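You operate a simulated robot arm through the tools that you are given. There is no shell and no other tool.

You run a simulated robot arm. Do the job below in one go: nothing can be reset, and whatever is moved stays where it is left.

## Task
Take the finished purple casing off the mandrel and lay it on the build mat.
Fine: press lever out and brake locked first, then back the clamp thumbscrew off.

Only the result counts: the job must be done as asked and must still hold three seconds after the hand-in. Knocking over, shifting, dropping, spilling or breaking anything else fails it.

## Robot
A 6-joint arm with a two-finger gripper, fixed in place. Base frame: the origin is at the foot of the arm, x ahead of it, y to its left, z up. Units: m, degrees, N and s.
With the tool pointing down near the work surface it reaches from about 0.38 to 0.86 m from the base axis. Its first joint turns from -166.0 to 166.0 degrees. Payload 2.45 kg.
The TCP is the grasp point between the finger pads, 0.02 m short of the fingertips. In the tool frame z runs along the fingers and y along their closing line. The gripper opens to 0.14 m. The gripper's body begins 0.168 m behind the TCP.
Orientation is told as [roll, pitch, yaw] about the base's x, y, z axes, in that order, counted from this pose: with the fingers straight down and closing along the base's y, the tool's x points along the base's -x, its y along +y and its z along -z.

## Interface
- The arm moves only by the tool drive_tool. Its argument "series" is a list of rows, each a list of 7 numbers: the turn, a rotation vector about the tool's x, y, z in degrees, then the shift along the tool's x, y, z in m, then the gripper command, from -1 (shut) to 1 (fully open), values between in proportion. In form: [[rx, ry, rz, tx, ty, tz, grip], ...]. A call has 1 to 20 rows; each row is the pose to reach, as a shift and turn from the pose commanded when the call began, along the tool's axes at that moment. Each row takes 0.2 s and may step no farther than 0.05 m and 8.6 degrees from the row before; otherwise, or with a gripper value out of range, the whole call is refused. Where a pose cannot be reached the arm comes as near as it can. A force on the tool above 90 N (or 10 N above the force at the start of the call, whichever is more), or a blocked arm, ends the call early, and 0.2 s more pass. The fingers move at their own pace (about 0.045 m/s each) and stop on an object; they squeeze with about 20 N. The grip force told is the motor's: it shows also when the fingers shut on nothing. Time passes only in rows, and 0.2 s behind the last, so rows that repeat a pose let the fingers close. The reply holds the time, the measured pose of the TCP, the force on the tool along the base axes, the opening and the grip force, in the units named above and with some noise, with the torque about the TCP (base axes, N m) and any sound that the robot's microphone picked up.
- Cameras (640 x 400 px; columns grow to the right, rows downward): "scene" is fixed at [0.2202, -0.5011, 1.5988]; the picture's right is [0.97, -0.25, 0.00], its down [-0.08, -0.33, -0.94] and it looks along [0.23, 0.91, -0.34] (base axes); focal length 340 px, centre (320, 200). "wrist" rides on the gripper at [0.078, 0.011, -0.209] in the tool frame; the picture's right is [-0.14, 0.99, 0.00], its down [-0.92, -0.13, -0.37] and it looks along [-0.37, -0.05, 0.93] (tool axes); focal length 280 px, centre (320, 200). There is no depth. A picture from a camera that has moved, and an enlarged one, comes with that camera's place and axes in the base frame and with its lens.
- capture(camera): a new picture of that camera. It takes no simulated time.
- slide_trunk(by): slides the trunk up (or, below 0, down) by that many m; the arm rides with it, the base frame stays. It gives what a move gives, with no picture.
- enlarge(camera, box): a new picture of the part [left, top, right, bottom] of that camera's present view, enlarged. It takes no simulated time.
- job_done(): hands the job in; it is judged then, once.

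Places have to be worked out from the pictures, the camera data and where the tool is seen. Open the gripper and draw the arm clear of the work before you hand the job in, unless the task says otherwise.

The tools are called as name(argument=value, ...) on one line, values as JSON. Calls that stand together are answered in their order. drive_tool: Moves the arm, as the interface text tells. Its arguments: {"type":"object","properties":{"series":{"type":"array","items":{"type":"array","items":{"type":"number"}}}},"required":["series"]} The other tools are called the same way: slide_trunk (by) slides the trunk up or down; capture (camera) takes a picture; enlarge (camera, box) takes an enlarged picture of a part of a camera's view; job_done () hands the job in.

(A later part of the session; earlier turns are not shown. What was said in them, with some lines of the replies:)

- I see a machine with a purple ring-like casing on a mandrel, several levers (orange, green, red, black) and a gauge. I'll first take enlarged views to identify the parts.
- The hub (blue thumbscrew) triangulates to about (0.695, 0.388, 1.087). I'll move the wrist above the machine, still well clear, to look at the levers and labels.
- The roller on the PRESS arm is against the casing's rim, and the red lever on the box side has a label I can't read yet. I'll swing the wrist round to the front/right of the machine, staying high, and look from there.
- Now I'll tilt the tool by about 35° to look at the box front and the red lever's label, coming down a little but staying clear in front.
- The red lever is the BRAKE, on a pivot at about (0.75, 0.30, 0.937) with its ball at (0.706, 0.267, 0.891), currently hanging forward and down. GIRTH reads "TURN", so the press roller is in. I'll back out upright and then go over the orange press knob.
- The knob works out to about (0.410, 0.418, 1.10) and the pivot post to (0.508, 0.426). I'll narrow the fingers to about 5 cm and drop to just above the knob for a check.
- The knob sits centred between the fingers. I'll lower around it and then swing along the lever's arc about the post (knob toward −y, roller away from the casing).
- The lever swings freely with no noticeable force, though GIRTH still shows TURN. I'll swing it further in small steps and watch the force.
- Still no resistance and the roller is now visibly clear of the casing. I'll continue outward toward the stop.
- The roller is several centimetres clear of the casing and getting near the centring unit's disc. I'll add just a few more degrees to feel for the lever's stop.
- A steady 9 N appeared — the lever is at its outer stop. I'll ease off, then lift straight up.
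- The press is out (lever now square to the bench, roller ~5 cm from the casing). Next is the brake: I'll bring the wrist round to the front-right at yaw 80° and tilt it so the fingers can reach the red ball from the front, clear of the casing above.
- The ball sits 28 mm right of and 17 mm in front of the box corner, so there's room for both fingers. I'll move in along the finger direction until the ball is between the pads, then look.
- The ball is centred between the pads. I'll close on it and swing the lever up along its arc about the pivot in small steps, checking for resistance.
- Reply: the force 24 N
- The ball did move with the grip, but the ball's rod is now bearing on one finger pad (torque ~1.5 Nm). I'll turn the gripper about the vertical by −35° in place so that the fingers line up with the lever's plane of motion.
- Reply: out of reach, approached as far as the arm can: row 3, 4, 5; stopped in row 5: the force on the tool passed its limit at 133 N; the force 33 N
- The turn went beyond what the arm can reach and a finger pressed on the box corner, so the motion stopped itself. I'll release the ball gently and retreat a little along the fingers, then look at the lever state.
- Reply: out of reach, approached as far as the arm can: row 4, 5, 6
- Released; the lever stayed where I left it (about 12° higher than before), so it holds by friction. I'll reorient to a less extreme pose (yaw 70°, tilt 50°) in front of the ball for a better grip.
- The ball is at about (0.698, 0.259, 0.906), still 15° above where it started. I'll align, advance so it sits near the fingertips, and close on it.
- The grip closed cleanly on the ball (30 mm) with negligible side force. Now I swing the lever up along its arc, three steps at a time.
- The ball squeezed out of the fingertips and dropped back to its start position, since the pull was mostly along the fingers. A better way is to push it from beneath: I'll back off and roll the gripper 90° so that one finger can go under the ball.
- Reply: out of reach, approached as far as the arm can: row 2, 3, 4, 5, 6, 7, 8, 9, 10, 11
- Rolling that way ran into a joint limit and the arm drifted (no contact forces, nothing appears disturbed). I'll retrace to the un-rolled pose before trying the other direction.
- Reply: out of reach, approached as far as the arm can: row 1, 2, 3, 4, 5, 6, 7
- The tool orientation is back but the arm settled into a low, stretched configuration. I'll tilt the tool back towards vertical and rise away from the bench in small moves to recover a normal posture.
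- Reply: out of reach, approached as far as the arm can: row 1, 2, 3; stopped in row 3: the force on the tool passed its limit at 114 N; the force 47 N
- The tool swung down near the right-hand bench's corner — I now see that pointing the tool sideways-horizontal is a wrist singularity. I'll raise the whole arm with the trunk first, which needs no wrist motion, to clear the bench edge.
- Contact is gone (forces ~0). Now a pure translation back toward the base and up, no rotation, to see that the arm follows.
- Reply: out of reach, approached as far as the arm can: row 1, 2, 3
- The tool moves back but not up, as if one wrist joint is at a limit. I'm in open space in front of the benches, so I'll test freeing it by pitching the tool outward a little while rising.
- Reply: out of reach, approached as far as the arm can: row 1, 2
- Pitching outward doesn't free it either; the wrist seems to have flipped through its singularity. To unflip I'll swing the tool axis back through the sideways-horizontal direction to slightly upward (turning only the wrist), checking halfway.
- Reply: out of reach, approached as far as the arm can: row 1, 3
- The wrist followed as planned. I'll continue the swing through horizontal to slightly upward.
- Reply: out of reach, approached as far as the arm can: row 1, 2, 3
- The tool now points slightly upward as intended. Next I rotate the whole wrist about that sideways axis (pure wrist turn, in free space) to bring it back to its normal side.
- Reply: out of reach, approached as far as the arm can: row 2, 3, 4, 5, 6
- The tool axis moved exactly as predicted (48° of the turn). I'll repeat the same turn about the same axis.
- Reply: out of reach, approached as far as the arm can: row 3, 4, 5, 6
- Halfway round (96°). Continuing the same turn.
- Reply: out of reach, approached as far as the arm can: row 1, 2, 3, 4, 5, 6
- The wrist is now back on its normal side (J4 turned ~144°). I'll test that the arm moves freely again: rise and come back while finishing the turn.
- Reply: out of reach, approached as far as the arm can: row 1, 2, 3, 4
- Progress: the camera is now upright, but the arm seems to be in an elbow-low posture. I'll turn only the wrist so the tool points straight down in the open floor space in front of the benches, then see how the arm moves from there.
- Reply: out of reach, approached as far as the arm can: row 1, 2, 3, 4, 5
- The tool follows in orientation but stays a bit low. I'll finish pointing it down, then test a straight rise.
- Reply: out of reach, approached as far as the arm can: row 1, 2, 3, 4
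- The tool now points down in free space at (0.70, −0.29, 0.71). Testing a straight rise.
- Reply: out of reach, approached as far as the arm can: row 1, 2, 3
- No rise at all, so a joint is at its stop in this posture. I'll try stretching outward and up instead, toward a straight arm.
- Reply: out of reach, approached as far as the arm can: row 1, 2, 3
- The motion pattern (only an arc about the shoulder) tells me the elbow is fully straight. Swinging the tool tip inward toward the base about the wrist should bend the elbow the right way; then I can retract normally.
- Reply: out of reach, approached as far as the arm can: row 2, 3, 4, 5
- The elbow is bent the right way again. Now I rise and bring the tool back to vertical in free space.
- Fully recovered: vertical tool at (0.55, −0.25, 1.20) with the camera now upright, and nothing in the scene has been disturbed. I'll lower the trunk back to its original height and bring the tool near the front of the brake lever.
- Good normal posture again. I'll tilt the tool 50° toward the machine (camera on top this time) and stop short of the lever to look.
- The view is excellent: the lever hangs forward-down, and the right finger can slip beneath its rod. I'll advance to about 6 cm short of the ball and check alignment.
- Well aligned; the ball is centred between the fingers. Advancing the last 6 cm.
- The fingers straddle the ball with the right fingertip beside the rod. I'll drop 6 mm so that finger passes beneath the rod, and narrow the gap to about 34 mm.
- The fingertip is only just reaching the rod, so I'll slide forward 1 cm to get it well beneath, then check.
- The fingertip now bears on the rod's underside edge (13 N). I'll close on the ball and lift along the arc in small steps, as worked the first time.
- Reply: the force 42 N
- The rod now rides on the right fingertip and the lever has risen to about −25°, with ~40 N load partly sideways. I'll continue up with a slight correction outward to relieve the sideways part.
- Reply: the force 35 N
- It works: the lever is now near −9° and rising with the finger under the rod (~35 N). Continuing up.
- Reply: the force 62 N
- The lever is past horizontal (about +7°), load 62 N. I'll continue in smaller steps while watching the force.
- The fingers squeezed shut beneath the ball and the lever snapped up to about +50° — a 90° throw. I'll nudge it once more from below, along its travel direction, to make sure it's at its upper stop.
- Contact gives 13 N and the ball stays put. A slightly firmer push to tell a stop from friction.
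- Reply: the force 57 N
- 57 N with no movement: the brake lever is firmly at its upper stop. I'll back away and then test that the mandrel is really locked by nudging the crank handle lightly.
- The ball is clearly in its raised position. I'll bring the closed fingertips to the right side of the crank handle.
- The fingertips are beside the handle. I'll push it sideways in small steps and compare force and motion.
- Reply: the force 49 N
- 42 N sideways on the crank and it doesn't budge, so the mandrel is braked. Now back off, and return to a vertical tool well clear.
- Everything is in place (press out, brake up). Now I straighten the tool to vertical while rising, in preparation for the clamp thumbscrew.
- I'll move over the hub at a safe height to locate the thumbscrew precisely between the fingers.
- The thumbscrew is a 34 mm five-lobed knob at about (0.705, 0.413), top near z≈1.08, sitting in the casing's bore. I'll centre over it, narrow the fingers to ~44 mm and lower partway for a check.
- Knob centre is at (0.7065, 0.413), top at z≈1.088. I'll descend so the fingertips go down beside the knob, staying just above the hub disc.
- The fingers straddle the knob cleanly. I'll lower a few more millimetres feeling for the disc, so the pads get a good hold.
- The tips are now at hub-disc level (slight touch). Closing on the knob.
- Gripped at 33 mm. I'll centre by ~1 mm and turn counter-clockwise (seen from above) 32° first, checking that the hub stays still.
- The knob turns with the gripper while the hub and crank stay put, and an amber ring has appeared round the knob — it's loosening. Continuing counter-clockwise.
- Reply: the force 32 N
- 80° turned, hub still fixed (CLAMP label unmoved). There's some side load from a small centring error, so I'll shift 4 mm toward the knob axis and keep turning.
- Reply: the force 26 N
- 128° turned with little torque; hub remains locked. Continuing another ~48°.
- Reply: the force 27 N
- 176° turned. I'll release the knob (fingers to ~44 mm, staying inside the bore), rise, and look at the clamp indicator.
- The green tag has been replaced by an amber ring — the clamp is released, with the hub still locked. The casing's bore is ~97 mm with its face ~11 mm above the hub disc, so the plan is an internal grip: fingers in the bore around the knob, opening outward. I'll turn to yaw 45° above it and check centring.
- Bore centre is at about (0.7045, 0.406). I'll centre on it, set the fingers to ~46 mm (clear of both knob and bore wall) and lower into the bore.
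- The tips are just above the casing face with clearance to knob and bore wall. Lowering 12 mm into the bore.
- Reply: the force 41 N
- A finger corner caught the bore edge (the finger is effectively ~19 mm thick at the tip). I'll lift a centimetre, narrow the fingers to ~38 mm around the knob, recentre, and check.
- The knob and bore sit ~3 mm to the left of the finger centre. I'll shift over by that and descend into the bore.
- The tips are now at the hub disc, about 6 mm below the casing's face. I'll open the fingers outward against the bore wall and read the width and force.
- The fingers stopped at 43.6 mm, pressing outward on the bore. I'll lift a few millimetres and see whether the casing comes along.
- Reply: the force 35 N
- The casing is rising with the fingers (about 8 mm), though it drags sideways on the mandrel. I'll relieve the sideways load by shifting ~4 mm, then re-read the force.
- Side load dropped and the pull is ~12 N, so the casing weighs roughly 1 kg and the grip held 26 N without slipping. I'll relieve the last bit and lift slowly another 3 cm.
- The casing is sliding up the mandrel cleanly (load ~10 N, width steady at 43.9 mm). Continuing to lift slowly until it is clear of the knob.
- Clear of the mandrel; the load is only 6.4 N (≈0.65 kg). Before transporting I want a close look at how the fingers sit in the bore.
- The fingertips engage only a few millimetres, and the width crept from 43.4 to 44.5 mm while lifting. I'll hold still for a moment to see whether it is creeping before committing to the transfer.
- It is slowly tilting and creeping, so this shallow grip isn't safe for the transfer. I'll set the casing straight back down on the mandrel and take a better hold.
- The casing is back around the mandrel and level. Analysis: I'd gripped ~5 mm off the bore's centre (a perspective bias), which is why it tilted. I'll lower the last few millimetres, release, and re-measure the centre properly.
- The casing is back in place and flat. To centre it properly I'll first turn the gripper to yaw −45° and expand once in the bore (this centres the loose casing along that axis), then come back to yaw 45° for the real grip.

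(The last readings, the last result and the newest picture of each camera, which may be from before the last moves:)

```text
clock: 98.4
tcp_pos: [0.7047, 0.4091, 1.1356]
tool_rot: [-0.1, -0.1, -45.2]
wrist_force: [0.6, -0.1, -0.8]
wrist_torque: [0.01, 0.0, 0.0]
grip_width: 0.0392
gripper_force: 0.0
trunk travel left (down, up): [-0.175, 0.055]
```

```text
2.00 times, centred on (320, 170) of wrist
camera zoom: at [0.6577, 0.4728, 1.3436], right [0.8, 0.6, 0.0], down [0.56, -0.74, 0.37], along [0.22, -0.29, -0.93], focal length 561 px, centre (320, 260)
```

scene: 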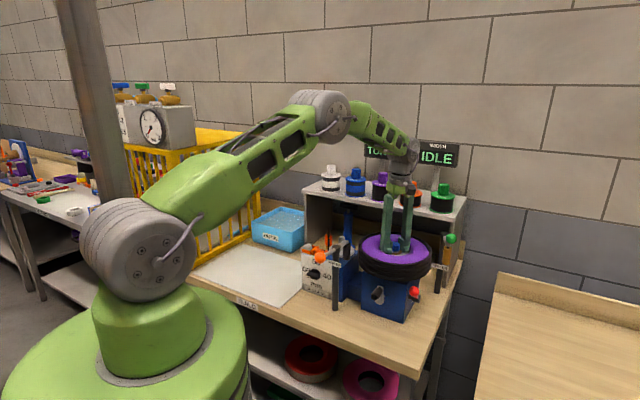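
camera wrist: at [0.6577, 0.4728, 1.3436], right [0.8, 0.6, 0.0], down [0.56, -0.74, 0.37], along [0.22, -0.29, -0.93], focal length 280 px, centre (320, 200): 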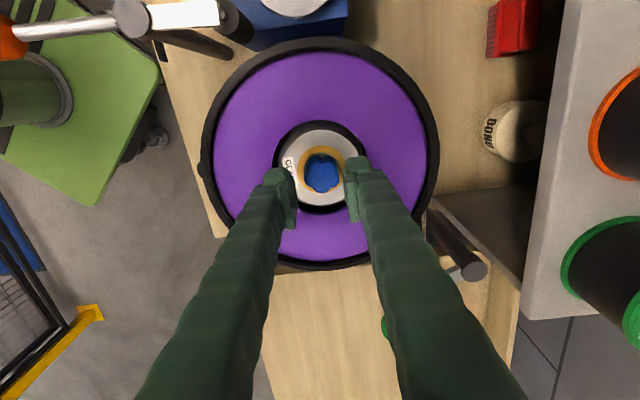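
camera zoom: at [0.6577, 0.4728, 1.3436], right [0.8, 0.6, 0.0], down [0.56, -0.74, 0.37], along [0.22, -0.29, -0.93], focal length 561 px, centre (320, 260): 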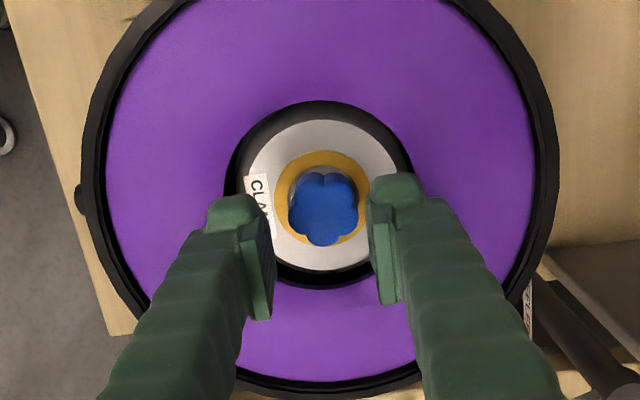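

The bore is now centred laterally in this orientation too (and it was centred in the other), so I can grip right here at yaw −45°. I'll descend to just above the bore and check.

drive_tool(series=[[0, 0, 0, 0, 0, 0.02, -0.44], [0, 0, 0, 0, 0, 0.04, -0.44], [0, 0, 0, 0, 0, 0.046, -0.44]])

enlarge(camera="wrist", box=[240, 90, 400, 250])

enlarge(camera="scene", box=[360, 210, 430, 280])

```text
clock: 99.2
tcp_pos: [0.7056, 0.4091, 1.0896]
tool_rot: [0.1, -0.1, -45.1]
wrist_force: [0.2, -0.1, 0.4]
wrist_torque: [-0.01, -0.01, 0.0]
grip_width: 0.0393
gripper_force: 0.0
trunk travel left (down, up): [-0.175, 0.055]
```

```text
2.50 times, centred on (320, 170) of wrist
camera zoom: at [0.6578, 0.4731, 1.2981], right [0.8, 0.6, 0.0], down [0.56, -0.74, 0.37], along [0.22, -0.29, -0.93], focal length 701 px, centre (320, 275)
```

zoom: 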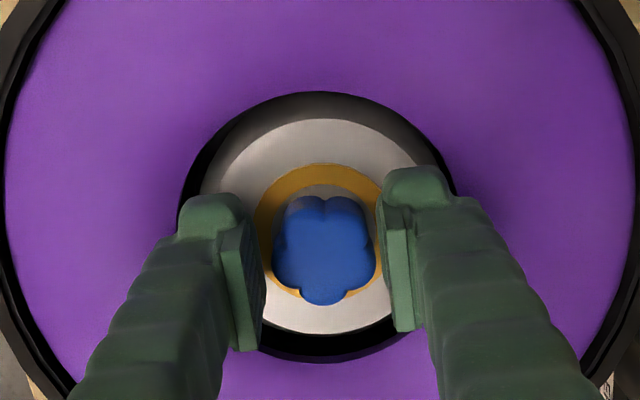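

```text
5.71 times, centred on (395, 245) of scene
camera zoom: at [0.2202, -0.5011, 1.5988], right [0.97, -0.25, 0.0], down [-0.08, -0.33, -0.94], along [0.23, 0.91, -0.34], focal length 1940 px, centre (-109, -57)
```

zoom: 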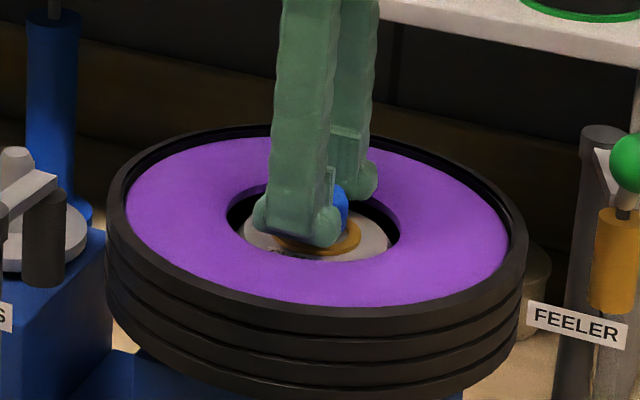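

Centred on both the knob and the bore. Descending the last centimetre to the hub disc.

drive_tool(series=[[0, 0, 0, 0, 0, 0.006, -0.44], [0, 0, 0, 0, 0, 0.012, -0.44]])

```text
clock: 99.8
tcp_pos: [0.7059, 0.4084, 1.0777]
tool_rot: [0.1, -0.1, -45.1]
wrist_force: [-0.6, 0.2, -0.2]
wrist_torque: [-0.01, 0.01, 0.0]
grip_width: 0.0395
gripper_force: 0.4
trunk travel left (down, up): [-0.175, 0.055]
```

No contact yet — there's more depth available here. I'll keep lowering in small steps until the tips touch.

drive_tool(series=[[0, 0, 0, 0, 0, 0.002, -0.44], [0, 0, 0, 0, 0, 0.004, -0.44]])

drive_tool(series=[[0, 0, 0, 0, 0, 0.002, -0.44], [0, 0, 0, 0, 0, 0.003, -0.44]])

```text
clock: 100.4
tcp_pos: [0.7061, 0.4087, 1.0754]
tool_rot: [0.2, -0.1, -45.0]
wrist_force: [-0.5, -0.5, 20.2]
wrist_torque: [-0.41, 0.39, 0.02]
grip_width: 0.0399
gripper_force: 0.7
trunk travel left (down, up): [-0.175, 0.055]
```

```text
clock: 101.0
tcp_pos: [0.705, 0.4078, 1.0761]
tool_rot: [0.6, -0.2, -45.0]
wrist_force: [1.8, -1.1, 41.5]
wrist_torque: [-0.85, 0.88, 0.02]
grip_width: 0.04
gripper_force: 0.5
trunk travel left (down, up): [-0.175, 0.055]
```

The tips are on the hub disc. I'll ease up until just unloaded, then expand firmly in the bore.

drive_tool(series=[[0, 0, 0, 0, 0, -0.004, -0.44], [0, 0, 0, 0, 0, -0.0055, -0.44], [0, 0, 0, 0, 0, -0.0055, -0.1], [0, 0, 0, 0, 0, -0.0055, 0.5], [0, 0, 0, 0, 0, -0.0055, 1]])

enlarge(camera="wrist", box=[240, 90, 400, 250])

```text
clock: 102.2
tcp_pos: [0.7064, 0.41, 1.0768]
tool_rot: [0.1, -0.1, -45.0]
wrist_force: [8.3, 4.8, 13.0]
wrist_torque: [0.1, -0.09, 0.27]
grip_width: 0.046
gripper_force: 0.0
trunk travel left (down, up): [-0.175, 0.055]
```

```text
2.50 times, centred on (320, 170) of wrist
camera zoom: at [0.658, 0.4727, 1.2847], right [0.8, 0.6, 0.0], down [0.56, -0.74, 0.37], along [0.22, -0.29, -0.93], focal length 701 px, centre (320, 275)
```

zoom: 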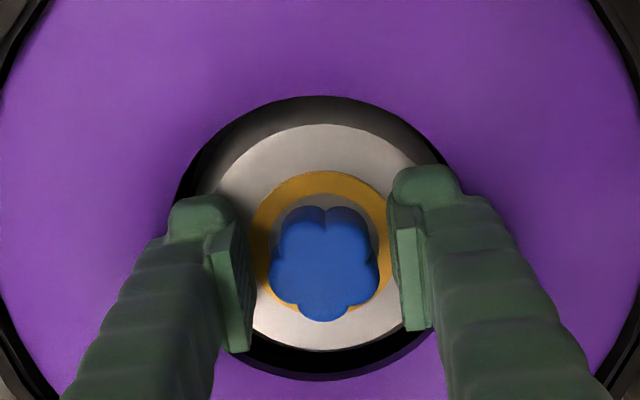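

The fingers now stop at 46 mm — a longer chord than before (43.6), confirming better centring. Lifting gently a few millimetres with a small side correction.

drive_tool(series=[[0, 0, 0, 0, 0.001, -0.002, 1], [0, 0, 0, 0, 0.0015, -0.004, 1], [0, 0, 0, 0, 0.0015, -0.007, 1], [0, 0, 0, 0, 0.0015, -0.01, 1]])

enlarge(camera="scene", box=[340, 190, 450, 300])

```text
clock: 103.2
tcp_pos: [0.7053, 0.4099, 1.0861]
tool_rot: [-0.2, 0.0, -45.0]
wrist_force: [0.1, 0.1, -7.5]
wrist_torque: [-0.01, -0.02, 0.0]
grip_width: 0.0459
gripper_force: 0.0
trunk travel left (down, up): [-0.175, 0.055]
```

```text
3.64 times, centred on (395, 245) of scene
camera zoom: at [0.2202, -0.5011, 1.5988], right [0.97, -0.25, 0.0], down [-0.08, -0.33, -0.94], along [0.23, 0.91, -0.34], focal length 1234 px, centre (47, 36)
```

zoom: 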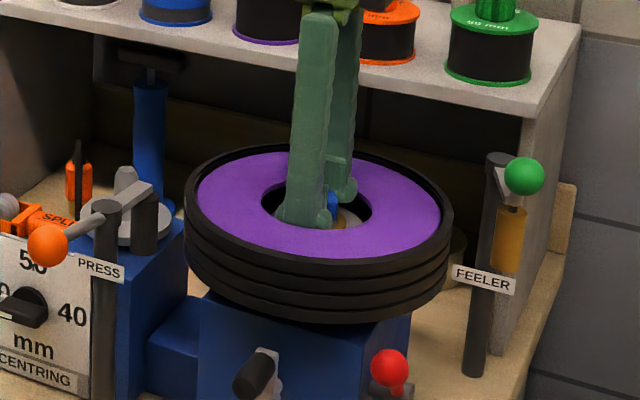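

Much cleaner: 7.5 N straight down, no side load or torque. I'll lift 3 cm more and hold for a second to test for creep while still guided by the mandrel.

drive_tool(series=[[0, 0, 0, 0, 0, -0.01, 1], [0, 0, 0, 0, 0, -0.02, 1], [0, 0, 0, 0, 0, -0.03, 1], [0, 0, 0, 0, 0, -0.03, 1], [0, 0, 0, 0, 0, -0.03, 1], [0, 0, 0, 0, 0, -0.03, 1], [0, 0, 0, 0, 0, -0.03, 1], [0, 0, 0, 0, 0, -0.03, 1]])

enlarge(camera="scene", box=[340, 190, 450, 300])

enlarge(camera="wrist", box=[240, 90, 400, 250])

```text
clock: 105.0
tcp_pos: [0.7072, 0.4101, 1.1158]
tool_rot: [0.0, -0.1, -45.1]
wrist_force: [-0.8, 0.3, -6.7]
wrist_torque: [0.03, -0.01, 0.0]
grip_width: 0.0461
gripper_force: 0.0
trunk travel left (down, up): [-0.175, 0.055]
```

```text
3.64 times, centred on (395, 245) of scene
camera zoom: at [0.2202, -0.5011, 1.5988], right [0.97, -0.25, 0.0], down [-0.08, -0.33, -0.94], along [0.23, 0.91, -0.34], focal length 1234 px, centre (47, 36)
```

zoom: 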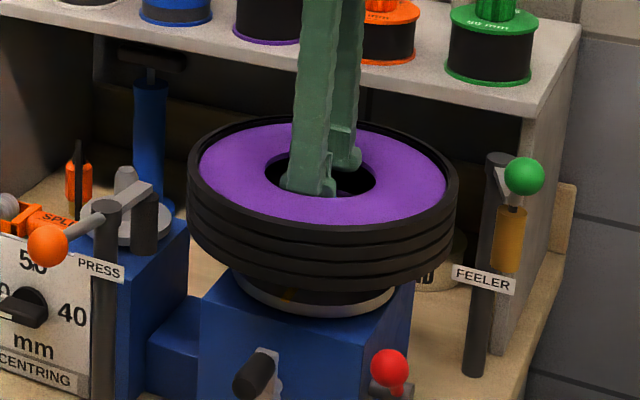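

```text
2.50 times, centred on (320, 170) of wrist
camera zoom: at [0.6599, 0.474, 1.3243], right [0.8, 0.6, 0.0], down [0.56, -0.74, 0.37], along [0.22, -0.29, -0.93], focal length 701 px, centre (320, 275)
```

zoom: 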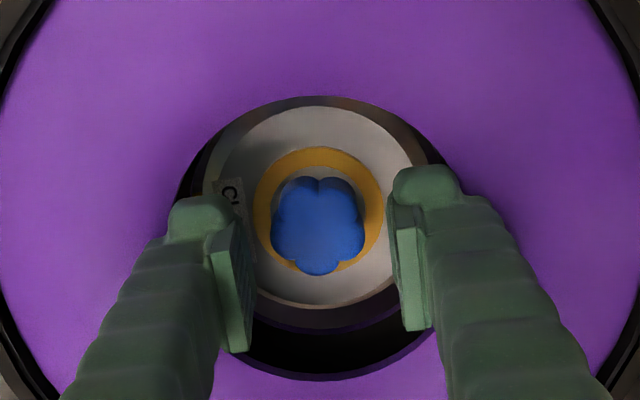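

Level and stable: width 46.1 mm, no creep. Lifting fully clear of the mandrel.

drive_tool(series=[[0, 0, 0, 0, 0, -0.01, 1], [0, 0, 0, 0, 0, -0.024, 1], [0, 0, 0, 0, 0, -0.038, 1], [0, 0, 0, 0, 0, -0.052, 1], [0, 0, 0, 0, 0, -0.066, 1], [0, 0, 0, 0, 0, -0.08, 1], [0, 0, 0, 0, 0, -0.094, 1], [0, 0, 0, 0, 0, -0.108, 1], [0, 0, 0, 0, 0, -0.12, 1], [0, 0, 0, 0, 0, -0.13, 1], [0, 0, 0, 0, 0, -0.136, 1]])

capture(camera="scene")

enlarge(camera="wrist", box=[240, 90, 400, 250])

```text
clock: 107.4
tcp_pos: [0.7087, 0.4092, 1.2531]
tool_rot: [-0.1, -0.2, -45.1]
wrist_force: [-0.2, -0.5, -7.1]
wrist_torque: [0.0, 0.01, -0.02]
grip_width: 0.0459
gripper_force: 0.0
trunk travel left (down, up): [-0.175, 0.055]
```

```text
taken
```

scene: 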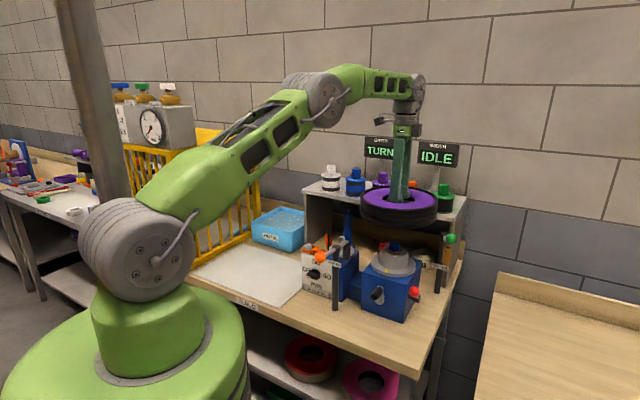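

```text
2.50 times, centred on (320, 170) of wrist
camera zoom: at [0.6598, 0.4734, 1.4609], right [0.8, 0.6, 0.0], down [0.56, -0.74, 0.37], along [0.22, -0.29, -0.93], focal length 701 px, centre (320, 275)
```

zoom: 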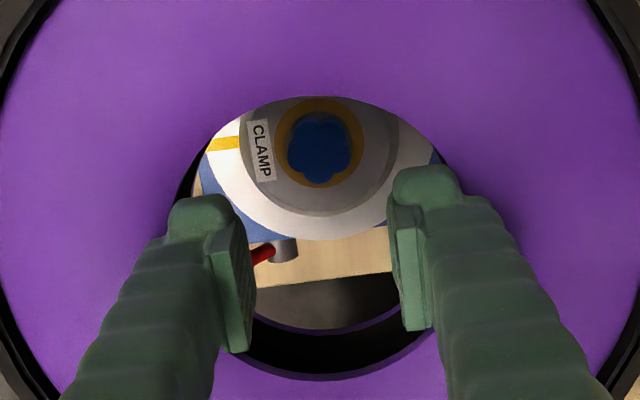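

The casing hangs level and steady (46 mm, 7 N), well above everything. Now a smooth transfer to above the mat centre (0.29, 0.715), turning the wrist along with the arm.

drive_tool(series=[[0, 0, -0.3, 0.0041, -0.0006, 0, 1], [0, 0, -1.1, 0.0153, -0.0024, 0, 1], [0, 0, -2.5, 0.0332, -0.0051, 0, 1], [0, 0, -4.2, 0.0562, -0.0087, 0, 1], [0, 0, -6.1, 0.0818, -0.0127, 0, 1], [0, 0, -8.2, 0.1099, -0.017, 0, 1], [0, 0, -10.3, 0.138, -0.0214, 0, 1], [0, 0, -12.5, 0.1687, -0.0261, 0, 1], [0, 0, -14.8, 0.1994, -0.0309, 0, 1], [0, 0, -17.1, 0.23, -0.0356, 0, 1]])

capture(camera="scene")

enlarge(camera="wrist", box=[240, 90, 400, 250])

```text
clock: 109.6
tcp_pos: [0.5177, 0.5514, 1.2493]
tool_rot: [-0.1, -0.1, -27.9]
wrist_force: [0.5, 0.5, -6.2]
wrist_torque: [-0.04, -0.03, -0.01]
grip_width: 0.0461
gripper_force: 0.1
trunk travel left (down, up): [-0.175, 0.055]
```

```text
taken
```

scene: 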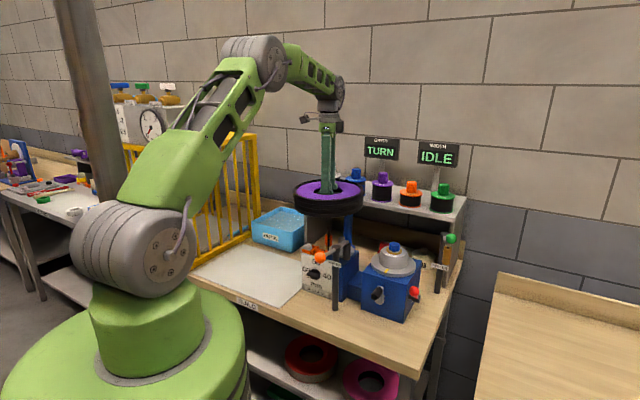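

```text
2.50 times, centred on (320, 170) of wrist
camera zoom: at [0.454, 0.5985, 1.4578], right [0.58, 0.81, 0.0], down [0.75, -0.54, 0.37], along [0.3, -0.22, -0.93], focal length 701 px, centre (320, 275)
```

zoom: 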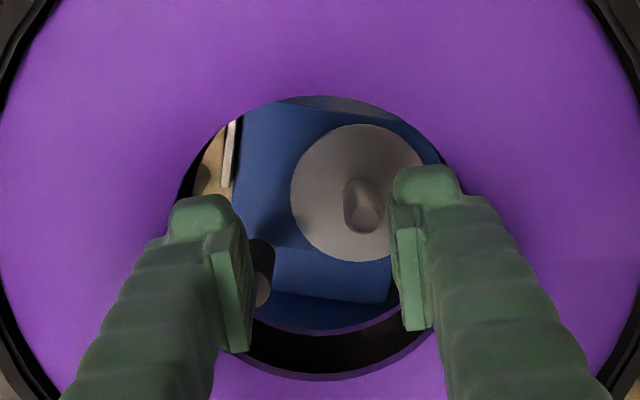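

Halfway and perfectly steady. Completing the transfer to above the mat.

drive_tool(series=[[0, 0, -0.8, 0.0112, 0.0016, 0, 1], [0, 0, -2.5, 0.0336, 0.0047, 0, 1], [0, 0, -4.6, 0.0615, 0.0086, 0, 1], [0, 0, -6.9, 0.0923, 0.013, 0, 1], [0, 0, -9.2, 0.1231, 0.0173, 0, 1], [0, 0, -11.5, 0.1538, 0.0216, 0, 1], [0, 0, -13.8, 0.1846, 0.0259, 0, 1], [0, 0, -16.1, 0.2154, 0.0303, 0, 1], [0, 0, -18, 0.2405, 0.0338, 0, 1], [0, 0, -19.6, 0.2629, 0.0369, 0, 1], [0, 0, -20.9, 0.2797, 0.0393, 0, 1]])

capture(camera="scene")

capture(camera="wrist")

```text
clock: 112.0
tcp_pos: [0.2893, 0.7165, 1.2498]
tool_rot: [0.0, -0.1, -7.0]
wrist_force: [0.1, 0.5, -7.4]
wrist_torque: [-0.01, -0.02, 0.03]
grip_width: 0.0458
gripper_force: 0.2
trunk travel left (down, up): [-0.175, 0.055]
```

```text
taken
```

scene: 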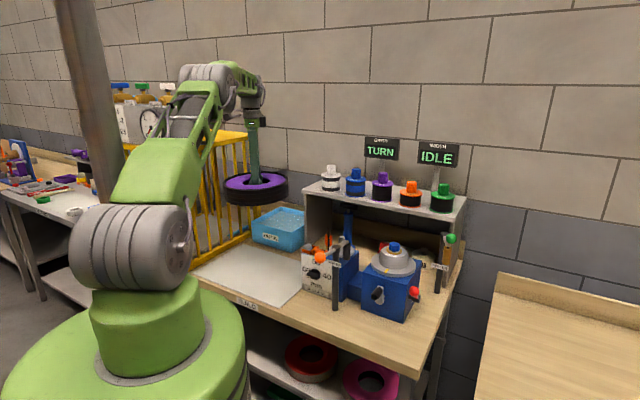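

```text
taken
camera wrist: at [0.2129, 0.7367, 1.4589], right [0.26, 0.97, 0.0], down [0.9, -0.24, 0.37], along [0.36, -0.1, -0.93], focal length 280 px, centre (320, 200)
```

wrist: 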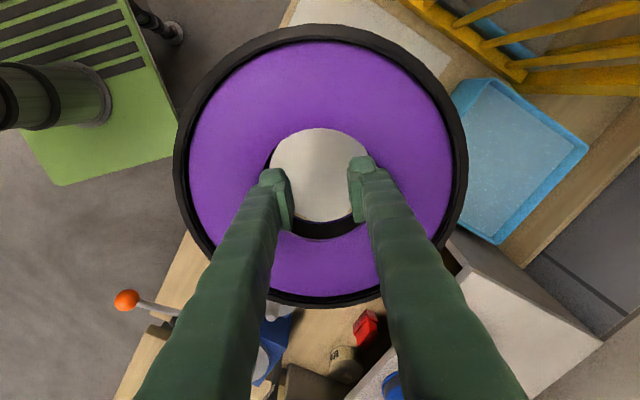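

White mat is visible through the bore, and projecting the mat's corners confirms it will land with 3+ cm margin all round. Descending smoothly to about 3 cm above the mat.

drive_tool(series=[[0, 0, 0, 0, 0, 0.008, 1], [0, 0, 0, 0, 0, 0.025, 1], [0, 0, 0, 0, 0, 0.05, 1], [0, 0, 0, 0, 0, 0.08, 1], [0, 0, 0, 0, 0, 0.11, 1], [0, 0, 0, 0, 0, 0.14, 1], [0, 0, 0, 0, 0, 0.17, 1], [0, 0, 0, 0, 0, 0.2, 1], [0, 0, 0, 0, 0, 0.23, 1], [0, 0, 0, 0, 0, 0.255, 1], [0, 0, 0, 0, 0, 0.275, 1], [0, 0, 0, 0, 0, 0.29, 1], [0, 0, 0, 0, 0, 0.298, 1]])

capture(camera="scene")

capture(camera="wrist")

```text
clock: 114.8
tcp_pos: [0.2909, 0.713, 0.9503]
tool_rot: [-0.1, -0.1, -6.9]
wrist_force: [0.3, -0.7, -7.3]
wrist_torque: [0.01, 0.03, 0.01]
grip_width: 0.046
gripper_force: 0.0
trunk travel left (down, up): [-0.175, 0.055]
```

```text
taken
```

scene: 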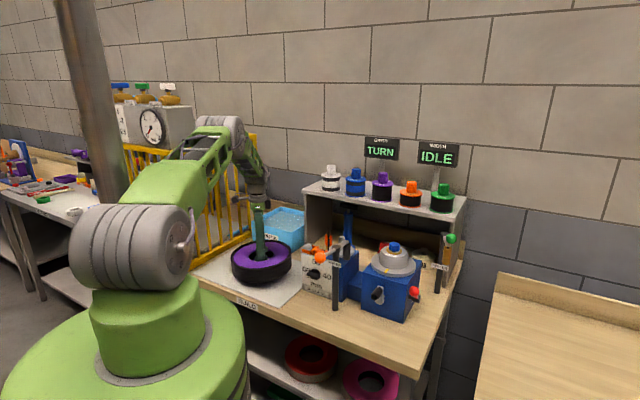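

```text
taken
camera wrist: at [0.2142, 0.7332, 1.1583], right [0.26, 0.97, 0.0], down [0.9, -0.24, 0.37], along [0.36, -0.1, -0.93], focal length 280 px, centre (320, 200)
```

wrist: 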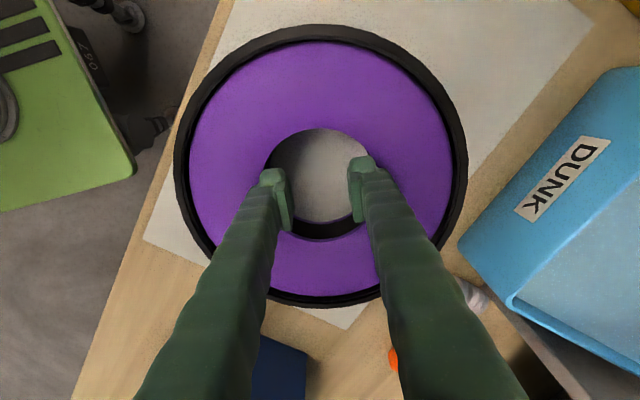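

Nicely placed over the mat with even margins. Lowering slowly, watching for the load to transfer to the mat.

drive_tool(series=[[0, 0, 0, 0, 0, 0.007, 1], [0, 0, 0, 0, 0, 0.014, 1], [0, 0, 0, 0, 0, 0.02, 1], [0, 0, 0, 0, 0, 0.025, 1]])

drive_tool(series=[[0, 0, 0, 0, 0, 0.002, 1], [0, 0, 0, 0, 0, 0.004, 1], [0, 0, 0, 0, 0, 0.006, 1]])

enlarge(camera="scene", box=[200, 200, 330, 320])

```text
clock: 115.8
tcp_pos: [0.292, 0.7137, 0.9271]
tool_rot: [0.0, -0.1, -6.9]
wrist_force: [-0.2, 0.3, -6.7]
wrist_torque: [0.0, 0.0, -0.02]
grip_width: 0.046
gripper_force: 0.1
trunk travel left (down, up): [-0.175, 0.055]
```

```text
clock: 116.6
tcp_pos: [0.2904, 0.7135, 0.9214]
tool_rot: [0.0, -0.2, -7.1]
wrist_force: [0.0, -0.9, -6.4]
wrist_torque: [0.03, 0.0, 0.0]
grip_width: 0.0458
gripper_force: 0.2
trunk travel left (down, up): [-0.175, 0.055]
```

```text
3.33 times, centred on (265, 260) of scene
camera zoom: at [0.2202, -0.5011, 1.5988], right [0.97, -0.25, 0.0], down [-0.08, -0.33, -0.94], along [0.23, 0.91, -0.34], focal length 1132 px, centre (503, 0)
```

zoom: 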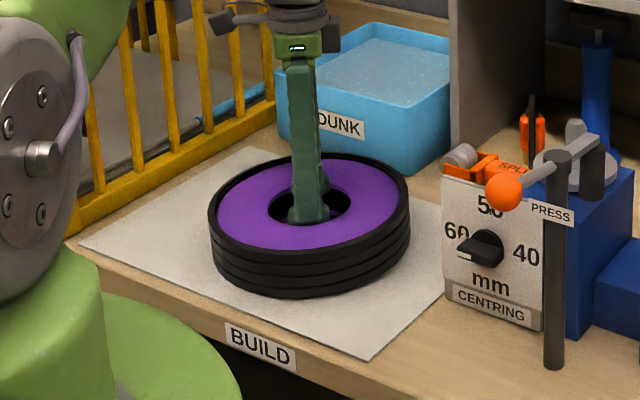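

Almost there, still carrying the full weight. Continuing in 2 mm steps.

drive_tool(series=[[0, 0, 0, 0, 0, 0.002, 1], [0, 0, 0, 0, 0, 0.004, 1], [0, 0, 0, 0, 0, 0.005, 1]])

drive_tool(series=[[0, 0, 0, 0, 0, 0.002, 1], [0, 0, 0, 0, 0, 0.004, 1]])

```text
clock: 117.4
tcp_pos: [0.2907, 0.7141, 0.9196]
tool_rot: [0.0, -0.1, -7.0]
wrist_force: [0.8, -1.9, 8.6]
wrist_torque: [-0.26, -0.06, 0.26]
grip_width: 0.0458
gripper_force: 0.0
trunk travel left (down, up): [-0.175, 0.055]
```

```text
clock: 118.0
tcp_pos: [0.2904, 0.7138, 0.9184]
tool_rot: [0.6, -0.2, -7.0]
wrist_force: [-1.4, -0.6, 35.3]
wrist_torque: [-0.05, 0.01, 0.24]
grip_width: 0.0462
gripper_force: 0.1
trunk travel left (down, up): [-0.175, 0.055]
```

The casing is down on the mat (load reversed). I'll ease off the pressure, bring the fingers in to release the bore, and then rise straight up.

drive_tool(series=[[0, 0, 0, 0, 0, -0.004, 1], [0, 0, 0, 0, 0, -0.005, 0.0], [0, 0, 0, 0, 0, -0.005, -0.5], [0, 0, 0, 0, 0, -0.005, -0.55], [0, 0, 0, 0, 0, -0.005, -0.55]])

capture(camera="wrist")

```text
clock: 119.2
tcp_pos: [0.2898, 0.7128, 0.9182]
tool_rot: [0.0, -0.1, -7.0]
wrist_force: [0.0, -0.3, 0.2]
wrist_torque: [-0.01, -0.01, -0.01]
grip_width: 0.0314
gripper_force: 0.0
trunk travel left (down, up): [-0.175, 0.055]
```

```text
taken
camera wrist: at [0.2139, 0.7342, 1.126], right [0.26, 0.97, 0.0], down [0.9, -0.24, 0.37], along [0.36, -0.1, -0.93], focal length 280 px, centre (320, 200)
```

wrist: 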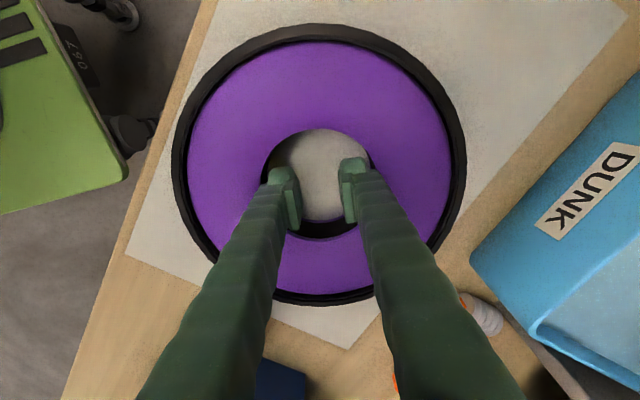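

Fingers are free of the bore, no forces, and the casing lies flat on the mat. Rising straight up now.

drive_tool(series=[[0, 0, 0, 0, 0, -0.015, -0.55], [0, 0, 0, 0, 0, -0.04, -0.55], [0, 0, 0, 0, 0, -0.08, -0.55], [0, 0, 0, 0, 0, -0.12, -0.55], [0, 0, 0, 0, 0, -0.165, -0.3], [0, 0, 0, 0, 0, -0.21, 0.2], [0, 0, 0, 0, 0, -0.255, 0.6], [0, 0, 0, 0, 0, -0.3, 1]])

capture(camera="scene")

capture(camera="wrist")

enlarge(camera="scene", box=[180, 190, 330, 320])

```text
clock: 121.0
tcp_pos: [0.2895, 0.7119, 1.2231]
tool_rot: [0.0, -0.1, -7.0]
wrist_force: [-0.2, 0.7, 0.7]
wrist_torque: [0.02, -0.03, 0.0]
grip_width: 0.1159
gripper_force: 0.1
trunk travel left (down, up): [-0.175, 0.055]
```

```text
taken
```

scene: 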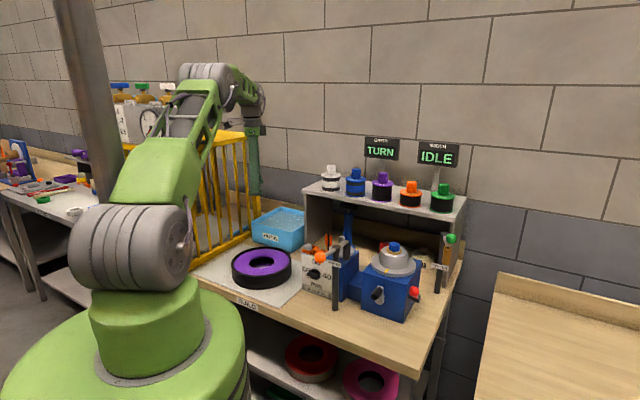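

```text
taken
camera wrist: at [0.212, 0.7325, 1.4314], right [0.26, 0.97, 0.0], down [0.9, -0.24, 0.37], along [0.36, -0.1, -0.93], focal length 280 px, centre (320, 200)
```

wrist: 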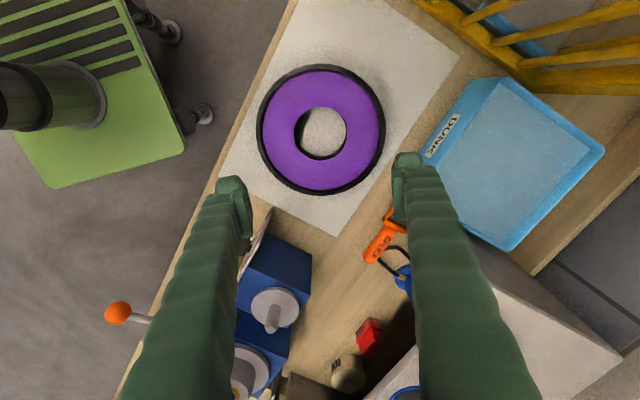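

```text
3.08 times, centred on (255, 255) of scene
camera zoom: at [0.2202, -0.5011, 1.5988], right [0.97, -0.25, 0.0], down [-0.08, -0.33, -0.94], along [0.23, 0.91, -0.34], focal length 1045 px, centre (520, 31)
```

zoom: 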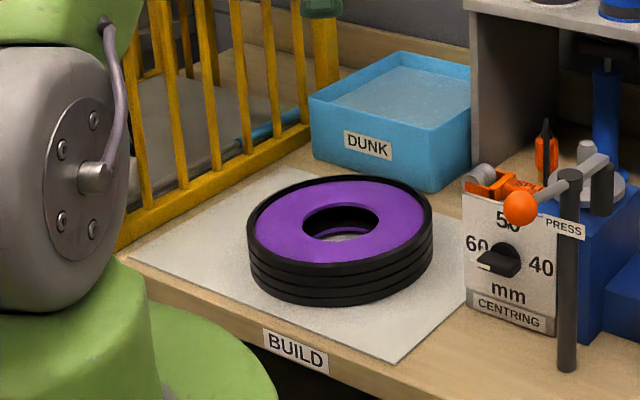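

The casing lies flat and fully within the build mat; everything else looks undisturbed. I'll open the gripper and draw the arm well clear of the work.

drive_tool(series=[[0, 0, 0, -0.018, -0.037, -0.0133, 1], [0, 0, 0, -0.036, -0.0739, -0.0267, 1], [0, 0, 0, -0.0539, -0.1109, -0.04, 1], [0, 0, 0, -0.0719, -0.1479, -0.0533, 1], [0, 0, 0, -0.0899, -0.1848, -0.0667, 1], [0, 0, 0, -0.1079, -0.2218, -0.08, 1], [0, 0, 0, -0.1258, -0.2588, -0.0933, 1], [0, 0, 0, -0.1438, -0.2957, -0.1067, 1], [0, 0, 0, -0.1618, -0.3327, -0.12, 1]])

capture(camera="scene")

capture(camera="wrist")

enlarge(camera="scene", box=[290, 130, 480, 330])

```text
clock: 123.0
tcp_pos: [0.4122, 0.3614, 1.3361]
tool_rot: [0.0, -0.1, -7.0]
wrist_force: [-0.4, -0.8, 0.5]
wrist_torque: [0.06, -0.01, 0.06]
grip_width: 0.1401
gripper_force: 0.1
trunk travel left (down, up): [-0.175, 0.055]
```

```text
taken
```

scene: 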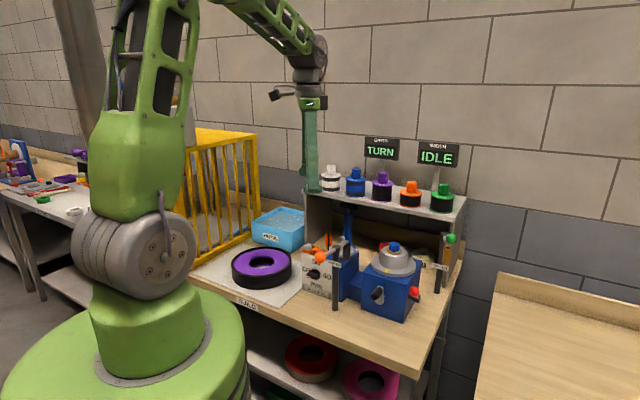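

```text
taken
camera wrist: at [0.3344, 0.3823, 1.5441], right [0.26, 0.97, 0.0], down [0.9, -0.24, 0.37], along [0.36, -0.09, -0.93], focal length 280 px, centre (320, 200)
```

wrist: 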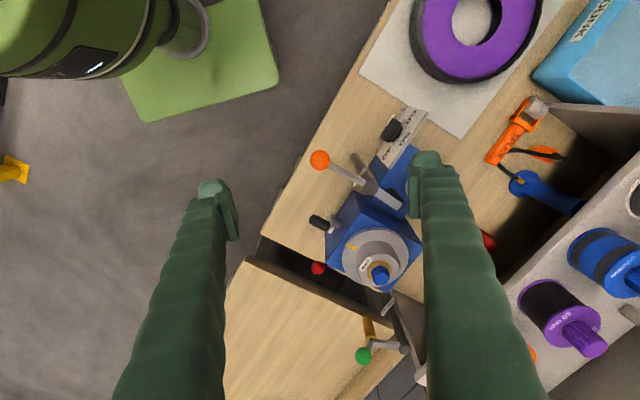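

```text
2.00 times, centred on (385, 230) of scene
camera zoom: at [0.2202, -0.5011, 1.5988], right [0.97, -0.25, 0.0], down [-0.08, -0.33, -0.94], along [0.23, 0.91, -0.34], focal length 679 px, centre (190, 140)
```

zoom: 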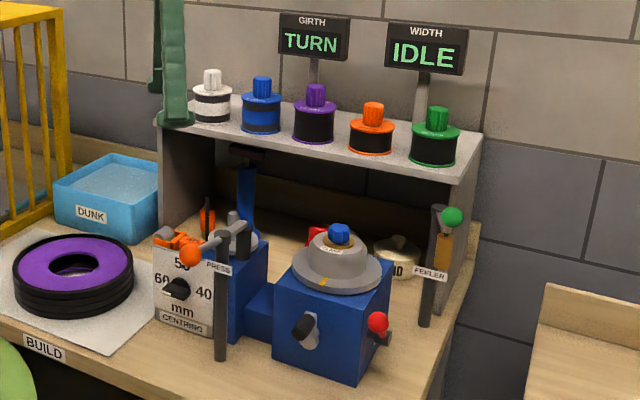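

Final check: the casing is flat on the build mat. The press lever is out, the brake is locked and the clamp is backed off (amber). Bobbins, basin and tools are as they were, and the arm is clear with the gripper open, so I'm handing in.

job_done()

```text
The job is handed in.
```

The purple casing is off the mandrel and lying flat on the build mat, inside the mat's edges. The job is handed in.

- **Order:** I swung the press lever out to its stop first. Then I moved the brake lever up to its stop, where the crank did not move under about 42 N. Last I backed the thumbscrew off about half a turn counter-clockwise, and the clamp's green tag gave way to an amber ring.
- **Lift:** On the first lift I gripped the casing off-centre and it began to tilt. I set it back on the mandrel, re-centred the fingers in its bore and lifted it again; it hung level all the way to the mat.
- **Contacts along the way:** While I worked the brake lever, a finger hit the machine's box corner at 133 N. The arm also drifted into an awkward posture, and the gripper pressed on the corner of the right-hand bench at 114 N. The motion stopped itself both times. I saw nothing moved or damaged in the pictures afterwards.
- **At hand-in:** The arm was clear of the work with the gripper fully open. The GIRTH display still read TURN and WIDTH read IDLE, as at the start.
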